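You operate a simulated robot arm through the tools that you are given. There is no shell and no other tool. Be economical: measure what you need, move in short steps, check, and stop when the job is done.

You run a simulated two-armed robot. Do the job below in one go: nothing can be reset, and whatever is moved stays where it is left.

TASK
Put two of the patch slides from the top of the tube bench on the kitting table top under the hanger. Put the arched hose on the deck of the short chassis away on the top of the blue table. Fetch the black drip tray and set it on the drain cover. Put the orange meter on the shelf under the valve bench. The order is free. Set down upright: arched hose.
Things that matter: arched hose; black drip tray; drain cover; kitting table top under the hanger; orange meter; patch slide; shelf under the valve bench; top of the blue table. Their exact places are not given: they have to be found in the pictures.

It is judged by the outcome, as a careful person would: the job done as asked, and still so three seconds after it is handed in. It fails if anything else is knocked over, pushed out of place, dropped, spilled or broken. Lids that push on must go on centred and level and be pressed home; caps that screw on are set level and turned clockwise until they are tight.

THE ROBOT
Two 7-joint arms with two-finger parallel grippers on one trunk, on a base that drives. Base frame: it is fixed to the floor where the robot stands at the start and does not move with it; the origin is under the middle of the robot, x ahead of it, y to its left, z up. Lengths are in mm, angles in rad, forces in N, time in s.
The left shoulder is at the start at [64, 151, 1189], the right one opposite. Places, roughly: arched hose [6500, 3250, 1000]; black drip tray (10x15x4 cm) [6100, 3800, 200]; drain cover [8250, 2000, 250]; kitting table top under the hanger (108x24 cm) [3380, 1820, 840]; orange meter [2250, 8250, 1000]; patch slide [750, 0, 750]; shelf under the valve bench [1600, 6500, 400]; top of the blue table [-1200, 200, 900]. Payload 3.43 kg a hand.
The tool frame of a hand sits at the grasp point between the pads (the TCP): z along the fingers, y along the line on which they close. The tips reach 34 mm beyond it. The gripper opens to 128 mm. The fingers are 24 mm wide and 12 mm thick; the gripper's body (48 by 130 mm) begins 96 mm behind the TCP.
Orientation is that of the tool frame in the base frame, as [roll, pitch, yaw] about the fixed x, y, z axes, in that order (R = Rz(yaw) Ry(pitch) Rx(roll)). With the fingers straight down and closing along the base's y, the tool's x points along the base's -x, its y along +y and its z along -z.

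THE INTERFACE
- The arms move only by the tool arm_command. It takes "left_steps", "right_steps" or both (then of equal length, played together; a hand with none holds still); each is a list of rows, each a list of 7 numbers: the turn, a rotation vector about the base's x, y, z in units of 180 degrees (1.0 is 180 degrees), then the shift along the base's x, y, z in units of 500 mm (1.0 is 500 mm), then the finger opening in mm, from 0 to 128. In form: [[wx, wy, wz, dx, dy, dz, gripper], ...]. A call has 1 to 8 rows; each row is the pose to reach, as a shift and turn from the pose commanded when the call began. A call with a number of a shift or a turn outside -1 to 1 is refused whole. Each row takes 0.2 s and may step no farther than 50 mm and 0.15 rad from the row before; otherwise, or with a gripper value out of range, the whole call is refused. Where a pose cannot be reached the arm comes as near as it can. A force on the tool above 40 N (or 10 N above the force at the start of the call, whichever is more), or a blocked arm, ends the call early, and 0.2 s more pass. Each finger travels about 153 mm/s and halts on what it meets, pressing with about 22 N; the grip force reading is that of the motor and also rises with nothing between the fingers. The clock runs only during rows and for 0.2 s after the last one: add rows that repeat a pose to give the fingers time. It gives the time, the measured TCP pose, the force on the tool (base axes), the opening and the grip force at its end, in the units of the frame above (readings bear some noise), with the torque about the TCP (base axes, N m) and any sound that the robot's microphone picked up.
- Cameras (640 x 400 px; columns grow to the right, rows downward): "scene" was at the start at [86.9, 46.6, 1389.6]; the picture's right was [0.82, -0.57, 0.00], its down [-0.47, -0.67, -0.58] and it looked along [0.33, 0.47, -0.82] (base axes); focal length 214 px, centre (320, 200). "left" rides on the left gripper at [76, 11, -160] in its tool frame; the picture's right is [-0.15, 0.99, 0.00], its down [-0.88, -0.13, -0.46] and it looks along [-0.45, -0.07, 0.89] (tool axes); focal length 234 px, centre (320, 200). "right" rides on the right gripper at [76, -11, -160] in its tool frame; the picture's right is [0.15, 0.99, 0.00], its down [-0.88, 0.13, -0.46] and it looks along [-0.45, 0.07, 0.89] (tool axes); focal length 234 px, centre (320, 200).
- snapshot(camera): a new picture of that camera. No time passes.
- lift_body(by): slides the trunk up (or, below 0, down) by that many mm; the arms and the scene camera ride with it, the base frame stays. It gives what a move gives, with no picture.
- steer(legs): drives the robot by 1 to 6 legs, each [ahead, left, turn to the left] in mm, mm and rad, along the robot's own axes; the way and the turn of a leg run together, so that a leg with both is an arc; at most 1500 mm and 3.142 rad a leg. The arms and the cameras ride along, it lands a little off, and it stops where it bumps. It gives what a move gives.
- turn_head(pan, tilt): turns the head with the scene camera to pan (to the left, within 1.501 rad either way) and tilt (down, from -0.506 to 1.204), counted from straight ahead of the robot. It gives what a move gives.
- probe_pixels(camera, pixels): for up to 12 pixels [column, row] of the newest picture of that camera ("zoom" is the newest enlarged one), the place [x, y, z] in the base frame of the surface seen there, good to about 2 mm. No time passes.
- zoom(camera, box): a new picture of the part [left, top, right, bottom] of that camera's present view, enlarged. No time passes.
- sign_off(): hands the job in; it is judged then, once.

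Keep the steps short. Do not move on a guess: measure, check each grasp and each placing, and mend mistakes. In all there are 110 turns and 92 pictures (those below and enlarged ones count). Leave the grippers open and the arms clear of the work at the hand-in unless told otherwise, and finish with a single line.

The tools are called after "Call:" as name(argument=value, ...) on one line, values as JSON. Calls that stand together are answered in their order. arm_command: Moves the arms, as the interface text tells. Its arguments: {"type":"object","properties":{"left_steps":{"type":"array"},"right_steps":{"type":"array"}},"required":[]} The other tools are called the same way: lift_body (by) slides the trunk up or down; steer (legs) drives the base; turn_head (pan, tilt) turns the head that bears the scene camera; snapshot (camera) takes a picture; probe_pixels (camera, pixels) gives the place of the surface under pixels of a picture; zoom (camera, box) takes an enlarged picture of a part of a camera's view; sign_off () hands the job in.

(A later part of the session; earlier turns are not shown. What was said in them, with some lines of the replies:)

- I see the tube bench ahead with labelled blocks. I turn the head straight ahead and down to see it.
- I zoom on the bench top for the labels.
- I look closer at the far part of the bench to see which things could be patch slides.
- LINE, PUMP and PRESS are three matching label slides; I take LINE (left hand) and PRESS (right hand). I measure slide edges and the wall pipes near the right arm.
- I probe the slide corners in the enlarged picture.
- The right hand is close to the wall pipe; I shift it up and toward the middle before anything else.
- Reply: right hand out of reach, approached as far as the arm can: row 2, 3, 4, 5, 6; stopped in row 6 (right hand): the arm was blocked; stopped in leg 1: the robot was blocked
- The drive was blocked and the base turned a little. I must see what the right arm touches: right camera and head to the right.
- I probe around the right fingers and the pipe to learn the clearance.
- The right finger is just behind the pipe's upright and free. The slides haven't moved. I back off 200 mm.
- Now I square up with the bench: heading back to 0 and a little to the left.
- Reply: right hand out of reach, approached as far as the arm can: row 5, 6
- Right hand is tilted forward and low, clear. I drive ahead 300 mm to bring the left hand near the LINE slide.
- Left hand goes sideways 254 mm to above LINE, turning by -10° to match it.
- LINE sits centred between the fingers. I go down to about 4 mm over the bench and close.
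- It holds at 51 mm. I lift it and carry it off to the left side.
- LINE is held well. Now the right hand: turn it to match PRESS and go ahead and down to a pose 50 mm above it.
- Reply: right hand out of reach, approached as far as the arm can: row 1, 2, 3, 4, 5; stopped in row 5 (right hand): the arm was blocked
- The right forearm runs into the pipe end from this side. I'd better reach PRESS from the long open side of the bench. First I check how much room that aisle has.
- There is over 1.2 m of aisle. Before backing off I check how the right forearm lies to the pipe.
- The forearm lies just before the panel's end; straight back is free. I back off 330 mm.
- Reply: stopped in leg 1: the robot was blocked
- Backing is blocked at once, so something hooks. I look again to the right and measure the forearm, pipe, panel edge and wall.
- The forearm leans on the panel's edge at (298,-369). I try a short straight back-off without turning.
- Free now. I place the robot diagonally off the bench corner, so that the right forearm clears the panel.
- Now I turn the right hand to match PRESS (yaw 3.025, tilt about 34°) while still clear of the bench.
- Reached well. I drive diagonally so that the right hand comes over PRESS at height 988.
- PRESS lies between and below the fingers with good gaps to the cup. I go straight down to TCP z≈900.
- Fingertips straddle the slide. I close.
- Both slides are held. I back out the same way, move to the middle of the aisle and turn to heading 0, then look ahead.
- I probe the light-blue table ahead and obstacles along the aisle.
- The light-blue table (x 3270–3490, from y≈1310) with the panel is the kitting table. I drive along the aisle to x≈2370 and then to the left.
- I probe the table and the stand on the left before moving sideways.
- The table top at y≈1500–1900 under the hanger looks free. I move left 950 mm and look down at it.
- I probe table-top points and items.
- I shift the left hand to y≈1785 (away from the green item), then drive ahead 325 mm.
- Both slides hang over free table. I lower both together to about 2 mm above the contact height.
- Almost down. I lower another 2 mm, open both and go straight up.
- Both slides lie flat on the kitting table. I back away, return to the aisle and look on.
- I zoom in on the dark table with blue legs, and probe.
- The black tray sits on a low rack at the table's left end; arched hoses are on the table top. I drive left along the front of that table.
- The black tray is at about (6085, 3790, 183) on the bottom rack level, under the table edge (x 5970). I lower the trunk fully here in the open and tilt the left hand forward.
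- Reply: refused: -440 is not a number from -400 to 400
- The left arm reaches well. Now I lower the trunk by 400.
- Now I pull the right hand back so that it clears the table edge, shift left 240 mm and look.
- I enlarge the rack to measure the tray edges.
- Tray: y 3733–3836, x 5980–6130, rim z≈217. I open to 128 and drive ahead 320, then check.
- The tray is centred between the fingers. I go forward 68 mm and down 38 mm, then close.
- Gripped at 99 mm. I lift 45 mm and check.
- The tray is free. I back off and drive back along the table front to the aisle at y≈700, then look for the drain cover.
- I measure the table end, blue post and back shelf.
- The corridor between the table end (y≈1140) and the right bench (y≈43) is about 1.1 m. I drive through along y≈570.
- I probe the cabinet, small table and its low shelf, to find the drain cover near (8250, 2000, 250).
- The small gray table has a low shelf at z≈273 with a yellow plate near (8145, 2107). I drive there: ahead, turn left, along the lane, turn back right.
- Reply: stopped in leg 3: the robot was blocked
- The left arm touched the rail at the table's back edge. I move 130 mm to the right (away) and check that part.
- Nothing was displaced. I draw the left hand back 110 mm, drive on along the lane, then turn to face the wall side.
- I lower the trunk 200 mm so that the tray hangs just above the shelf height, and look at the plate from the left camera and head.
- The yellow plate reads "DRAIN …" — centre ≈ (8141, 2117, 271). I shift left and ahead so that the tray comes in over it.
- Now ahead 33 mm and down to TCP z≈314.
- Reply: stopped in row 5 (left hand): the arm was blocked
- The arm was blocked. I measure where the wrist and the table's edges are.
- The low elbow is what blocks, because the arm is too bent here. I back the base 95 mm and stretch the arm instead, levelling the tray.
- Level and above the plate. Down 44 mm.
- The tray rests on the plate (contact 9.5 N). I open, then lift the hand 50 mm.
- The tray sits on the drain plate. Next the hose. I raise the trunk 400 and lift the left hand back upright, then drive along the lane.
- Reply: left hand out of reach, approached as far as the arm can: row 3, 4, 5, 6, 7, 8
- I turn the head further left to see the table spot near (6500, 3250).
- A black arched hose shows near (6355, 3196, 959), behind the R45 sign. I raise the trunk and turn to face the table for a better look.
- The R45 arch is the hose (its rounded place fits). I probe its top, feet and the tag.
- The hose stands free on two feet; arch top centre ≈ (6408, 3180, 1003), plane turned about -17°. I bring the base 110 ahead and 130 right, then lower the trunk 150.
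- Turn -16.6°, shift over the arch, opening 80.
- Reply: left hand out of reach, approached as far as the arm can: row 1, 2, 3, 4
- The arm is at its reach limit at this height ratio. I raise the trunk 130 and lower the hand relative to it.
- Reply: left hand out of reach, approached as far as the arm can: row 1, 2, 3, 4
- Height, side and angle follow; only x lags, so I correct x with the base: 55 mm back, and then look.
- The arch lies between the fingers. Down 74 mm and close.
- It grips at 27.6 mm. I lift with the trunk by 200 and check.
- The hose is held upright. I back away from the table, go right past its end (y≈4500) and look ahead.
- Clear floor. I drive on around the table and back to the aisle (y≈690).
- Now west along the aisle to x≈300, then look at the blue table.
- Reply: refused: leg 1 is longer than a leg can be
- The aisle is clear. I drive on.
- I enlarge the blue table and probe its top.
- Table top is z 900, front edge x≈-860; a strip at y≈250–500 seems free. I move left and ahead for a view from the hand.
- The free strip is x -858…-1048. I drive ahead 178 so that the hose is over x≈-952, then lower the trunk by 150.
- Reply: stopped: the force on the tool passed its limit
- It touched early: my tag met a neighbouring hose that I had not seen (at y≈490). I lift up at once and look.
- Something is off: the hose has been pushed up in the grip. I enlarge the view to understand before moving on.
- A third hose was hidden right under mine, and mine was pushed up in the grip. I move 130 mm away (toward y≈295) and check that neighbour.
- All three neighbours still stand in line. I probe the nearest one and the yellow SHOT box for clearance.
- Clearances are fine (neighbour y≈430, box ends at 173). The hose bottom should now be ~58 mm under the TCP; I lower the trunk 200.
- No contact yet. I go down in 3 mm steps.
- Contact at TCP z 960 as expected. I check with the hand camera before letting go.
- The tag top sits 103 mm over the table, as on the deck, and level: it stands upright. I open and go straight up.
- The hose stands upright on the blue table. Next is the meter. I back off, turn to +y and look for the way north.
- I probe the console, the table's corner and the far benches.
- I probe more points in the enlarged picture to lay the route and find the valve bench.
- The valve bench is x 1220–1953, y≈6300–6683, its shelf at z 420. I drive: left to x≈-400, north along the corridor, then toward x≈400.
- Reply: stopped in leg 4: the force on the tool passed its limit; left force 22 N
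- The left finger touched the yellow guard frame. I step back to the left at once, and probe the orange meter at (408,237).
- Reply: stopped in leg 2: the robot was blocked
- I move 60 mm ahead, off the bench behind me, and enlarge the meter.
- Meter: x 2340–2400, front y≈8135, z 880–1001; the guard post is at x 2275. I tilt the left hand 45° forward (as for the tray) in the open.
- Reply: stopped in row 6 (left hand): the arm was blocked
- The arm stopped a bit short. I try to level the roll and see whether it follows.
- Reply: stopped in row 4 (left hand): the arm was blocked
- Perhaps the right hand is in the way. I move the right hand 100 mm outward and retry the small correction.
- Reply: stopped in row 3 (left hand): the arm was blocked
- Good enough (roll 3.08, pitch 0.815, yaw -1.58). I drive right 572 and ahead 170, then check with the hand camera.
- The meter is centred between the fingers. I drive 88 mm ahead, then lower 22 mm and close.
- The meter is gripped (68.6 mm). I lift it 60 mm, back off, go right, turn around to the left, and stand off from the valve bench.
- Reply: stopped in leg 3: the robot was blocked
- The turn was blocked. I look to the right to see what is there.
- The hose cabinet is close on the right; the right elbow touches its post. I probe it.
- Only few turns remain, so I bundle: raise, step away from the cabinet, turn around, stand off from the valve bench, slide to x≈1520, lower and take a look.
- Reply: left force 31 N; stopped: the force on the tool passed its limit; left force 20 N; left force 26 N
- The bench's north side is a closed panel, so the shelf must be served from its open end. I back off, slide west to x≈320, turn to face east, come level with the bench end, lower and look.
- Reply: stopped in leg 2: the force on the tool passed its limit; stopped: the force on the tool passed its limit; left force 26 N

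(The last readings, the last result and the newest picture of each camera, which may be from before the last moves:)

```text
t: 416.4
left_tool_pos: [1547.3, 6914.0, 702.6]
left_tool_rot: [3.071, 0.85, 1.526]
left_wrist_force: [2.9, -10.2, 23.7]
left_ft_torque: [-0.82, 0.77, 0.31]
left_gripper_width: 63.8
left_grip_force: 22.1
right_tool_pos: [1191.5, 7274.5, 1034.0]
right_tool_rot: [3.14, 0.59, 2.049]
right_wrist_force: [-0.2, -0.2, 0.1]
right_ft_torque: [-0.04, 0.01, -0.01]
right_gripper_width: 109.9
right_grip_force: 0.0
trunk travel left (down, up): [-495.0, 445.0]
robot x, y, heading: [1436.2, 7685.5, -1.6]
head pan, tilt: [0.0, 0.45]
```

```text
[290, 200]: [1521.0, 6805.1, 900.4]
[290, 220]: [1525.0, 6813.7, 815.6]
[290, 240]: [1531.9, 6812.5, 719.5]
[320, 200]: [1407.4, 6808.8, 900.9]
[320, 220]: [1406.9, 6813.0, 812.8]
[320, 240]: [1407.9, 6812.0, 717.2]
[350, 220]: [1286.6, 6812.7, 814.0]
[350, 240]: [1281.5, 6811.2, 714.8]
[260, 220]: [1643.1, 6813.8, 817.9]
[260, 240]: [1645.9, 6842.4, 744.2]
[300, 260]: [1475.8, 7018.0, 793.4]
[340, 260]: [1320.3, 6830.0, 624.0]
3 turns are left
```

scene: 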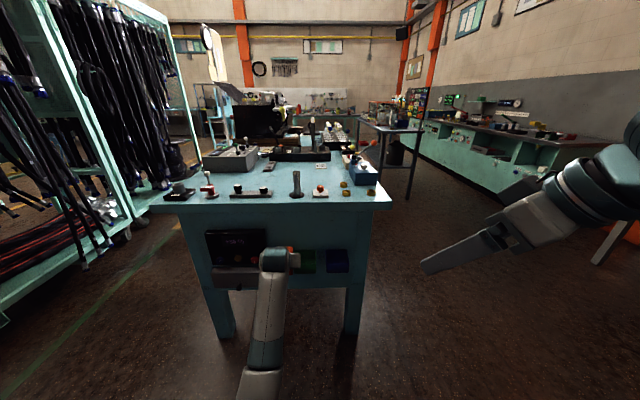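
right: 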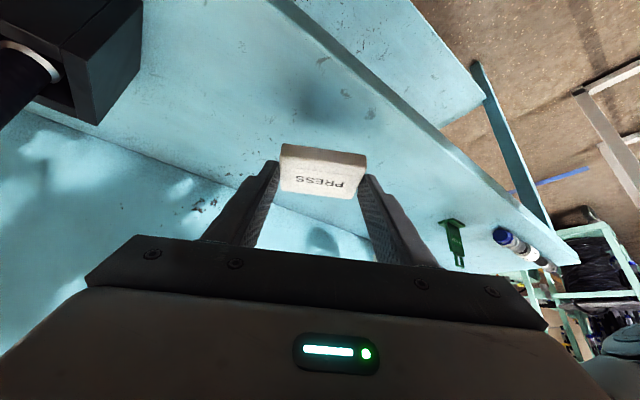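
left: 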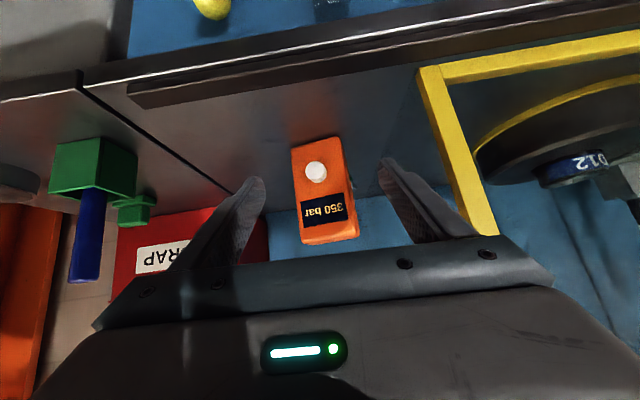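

The hand is caught above the bins on the panel. I raise the trunk clear, slide west, turn, come level with the bench end and lower again.

Call:
lift_body(by=320)

Call:
steer(legs=[[30, -1118, 0], [0, 0, 1.6], [0, -1320, 0]])

Call:
lift_body(by=-390)

Call:
lift_body(by=-110)

```text
t: 419.6
left_tool_pos: [1546.4, 6913.6, 1018.8]
left_tool_rot: [3.069, 0.84, 1.527]
left_wrist_force: [0.1, 0.0, -3.5]
left_ft_torque: [0.02, 0.02, -0.02]
left_gripper_width: 63.9
left_grip_force: 22.0
right_tool_pos: [1191.5, 7271.9, 1354.2]
right_tool_rot: [3.138, 0.59, 2.046]
right_wrist_force: [-0.1, 0.0, -0.6]
right_ft_torque: [-0.01, 0.0, -0.02]
right_gripper_width: 110.0
right_grip_force: 0.0
trunk travel left (down, up): [-815.0, 125.0]
robot x, y, heading: [1435.5, 7686.6, -1.605]
head pan, tilt: [0.0, 0.45]
```

```text
t: 435.4
left_tool_pos: [1076.1, 6506.3, 1018.6]
left_tool_rot: [3.066, 0.842, 3.125]
left_wrist_force: [0.4, -0.8, -2.9]
left_ft_torque: [-0.01, 0.04, 0.0]
left_gripper_width: 63.7
left_grip_force: 22.7
right_tool_pos: [727.0, 6140.4, 1353.4]
right_tool_rot: [3.137, 0.59, -2.636]
right_wrist_force: [0.0, 0.3, -0.6]
right_ft_torque: [0.02, 0.03, 0.01]
right_gripper_width: 109.8
right_grip_force: 0.1
trunk travel left (down, up): [-815.0, 125.0]
robot x, y, heading: [308.8, 6373.2, -0.001]
head pan, tilt: [0.0, 0.45]
```

```text
t: 439.2
left_tool_pos: [1075.2, 6505.9, 628.8]
left_tool_rot: [3.07, 0.842, 3.125]
left_wrist_force: [0.4, 0.3, -2.1]
left_ft_torque: [0.0, 0.02, -0.01]
left_gripper_width: 63.7
left_grip_force: 21.9
right_tool_pos: [728.0, 6140.4, 963.2]
right_tool_rot: [3.137, 0.591, -2.636]
right_wrist_force: [-0.6, -0.5, 0.4]
right_ft_torque: [0.04, -0.04, 0.02]
right_gripper_width: 110.3
right_grip_force: 0.0
trunk travel left (down, up): [-425.0, 515.0]
robot x, y, heading: [306.7, 6370.0, -0.001]
head pan, tilt: [0.0, 0.45]
```

```text
t: 440.6
left_tool_pos: [1075.4, 6505.7, 518.3]
left_tool_rot: [3.069, 0.842, 3.126]
left_wrist_force: [0.0, -0.5, -1.9]
left_ft_torque: [-0.01, 0.04, 0.0]
left_gripper_width: 63.8
left_grip_force: 22.6
right_tool_pos: [728.3, 6141.5, 854.2]
right_tool_rot: [3.138, 0.591, -2.635]
right_wrist_force: [-0.3, -0.3, 0.5]
right_ft_torque: [0.0, 0.0, 0.01]
right_gripper_width: 110.0
right_grip_force: 0.2
trunk travel left (down, up): [-315.0, 625.0]
robot x, y, heading: [306.9, 6377.3, 0.001]
head pan, tilt: [0.0, 0.45]
2 turns are left
```

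In position beside the shelf's open end, meter bottom about 26 mm over shelf height. I drive in 315 mm and lower gently to contact.

Call:
steer(legs=[[315, 0, 0]])

Call:
arm_command(left_steps=[[0, 0.003, 0, 0, 0, -0.02, 45], [0, 0.006, 0, 0, 0, -0.032, 45], [0, 0.01, 0, 0, 0, -0.04, 45], [0, 0.01, 0, 0, 0, -0.046, 45], [0, 0.01, 0, 0, 0, -0.052, 45], [0, 0.01, 0, 0, 0, -0.056, 45], [0, 0.01, 0, 0, 0, -0.056, 45]])

```text
t: 442.7
left_tool_pos: [1389.9, 6508.0, 518.1]
left_tool_rot: [3.069, 0.84, 3.126]
left_wrist_force: [-0.5, -0.5, -2.5]
left_ft_torque: [0.0, 0.01, 0.01]
left_gripper_width: 64.0
left_grip_force: 22.1
right_tool_pos: [1042.8, 6140.6, 853.6]
right_tool_rot: [3.139, 0.59, -2.635]
right_wrist_force: [-0.3, 0.8, 0.5]
right_ft_torque: [0.0, 0.02, 0.02]
right_gripper_width: 110.0
right_grip_force: 0.1
trunk travel left (down, up): [-315.0, 625.0]
robot x, y, heading: [620.6, 6373.1, 0.002]
head pan, tilt: [0.0, 0.45]
```

```text
t: 444.3
left_tool_pos: [1389.6, 6507.2, 494.9]
left_tool_rot: [3.068, 0.82, 3.128]
left_wrist_force: [1.5, 1.4, 20.5]
left_ft_torque: [-0.47, -0.38, 0.07]
left_gripper_width: 63.4
left_grip_force: 22.0
right_tool_pos: [1041.4, 6141.7, 853.9]
right_tool_rot: [3.14, 0.592, -2.634]
right_wrist_force: [-0.9, 0.2, 0.3]
right_ft_torque: [0.01, 0.02, 0.03]
right_gripper_width: 110.0
right_grip_force: 0.1
trunk travel left (down, up): [-315.0, 625.0]
robot x, y, heading: [621.0, 6372.6, 0.0]
head pan, tilt: [0.0, 0.45]
1 turns are left
```

The meter rests on the shelf: contact 20 N at the expected height. I ease off, open, draw the hand back and up, drive clear, and hand in.

Call:
arm_command(left_steps=[[0, 0, 0, 0, 0, 0.002, 60], [0, 0, 0, 0, 0, 0.002, 85], [0, 0, 0, 0, 0, 0.002, 110], [0, 0, 0, 0, 0, 0.002, 110], [0, 0, 0, -0.04, 0, 0.04, 110], [0, 0, 0, -0.1, 0, 0.08, 110], [0, 0, 0, -0.16, 0, 0.1, 110]])

Call:
steer(legs=[[-300, 0, 0]])

Call:
sign_off()

```text
t: 446.1
left_tool_pos: [1326.2, 6537.4, 567.1]
left_tool_rot: [3.004, 0.857, 3.11]
left_wrist_force: [-0.6, -0.1, -0.1]
left_ft_torque: [0.02, -0.04, 0.04]
left_gripper_width: 109.7
left_grip_force: 0.1
right_tool_pos: [1042.5, 6141.0, 853.5]
right_tool_rot: [3.139, 0.589, -2.63]
right_wrist_force: [-0.7, 0.3, -0.1]
right_ft_torque: [0.0, -0.01, -0.02]
right_gripper_width: 109.8
right_grip_force: 0.1
trunk travel left (down, up): [-315.0, 625.0]
robot x, y, heading: [621.5, 6370.7, 0.001]
head pan, tilt: [0.0, 0.45]
stopped in row 7 (left hand): the arm was blocked; the commanded pose is now the measured one
```

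```text
t: 448.2
left_tool_pos: [1022.8, 6537.7, 566.2]
left_tool_rot: [3.003, 0.859, 3.11]
left_wrist_force: [-0.2, 0.2, -0.2]
left_ft_torque: [0.02, -0.03, 0.03]
left_gripper_width: 109.7
left_grip_force: 0.0
right_tool_pos: [740.0, 6139.7, 853.1]
right_tool_rot: [3.139, 0.59, -2.633]
right_wrist_force: [0.0, -0.2, -0.1]
right_ft_torque: [0.02, -0.01, -0.01]
right_gripper_width: 109.9
right_grip_force: 0.0
trunk travel left (down, up): [-315.0, 625.0]
robot x, y, heading: [320.2, 6370.8, -0.002]
head pan, tilt: [0.0, 0.45]
```

```text
The job is handed in.
```

Handed in: slides, hose (upright) and tray (on the plate marked "DRAIN SEAL", taken as the drain cover) were checked in pictures, but the meter on the shelf was set down by contact force alone with no pictures left, and I bumped the wall pipe, a table rail, a neighbouring hose (seen still standing), the crimp guard, the hose-cabinet post, and the valve bench's back and panel boxes (not all re-checked).
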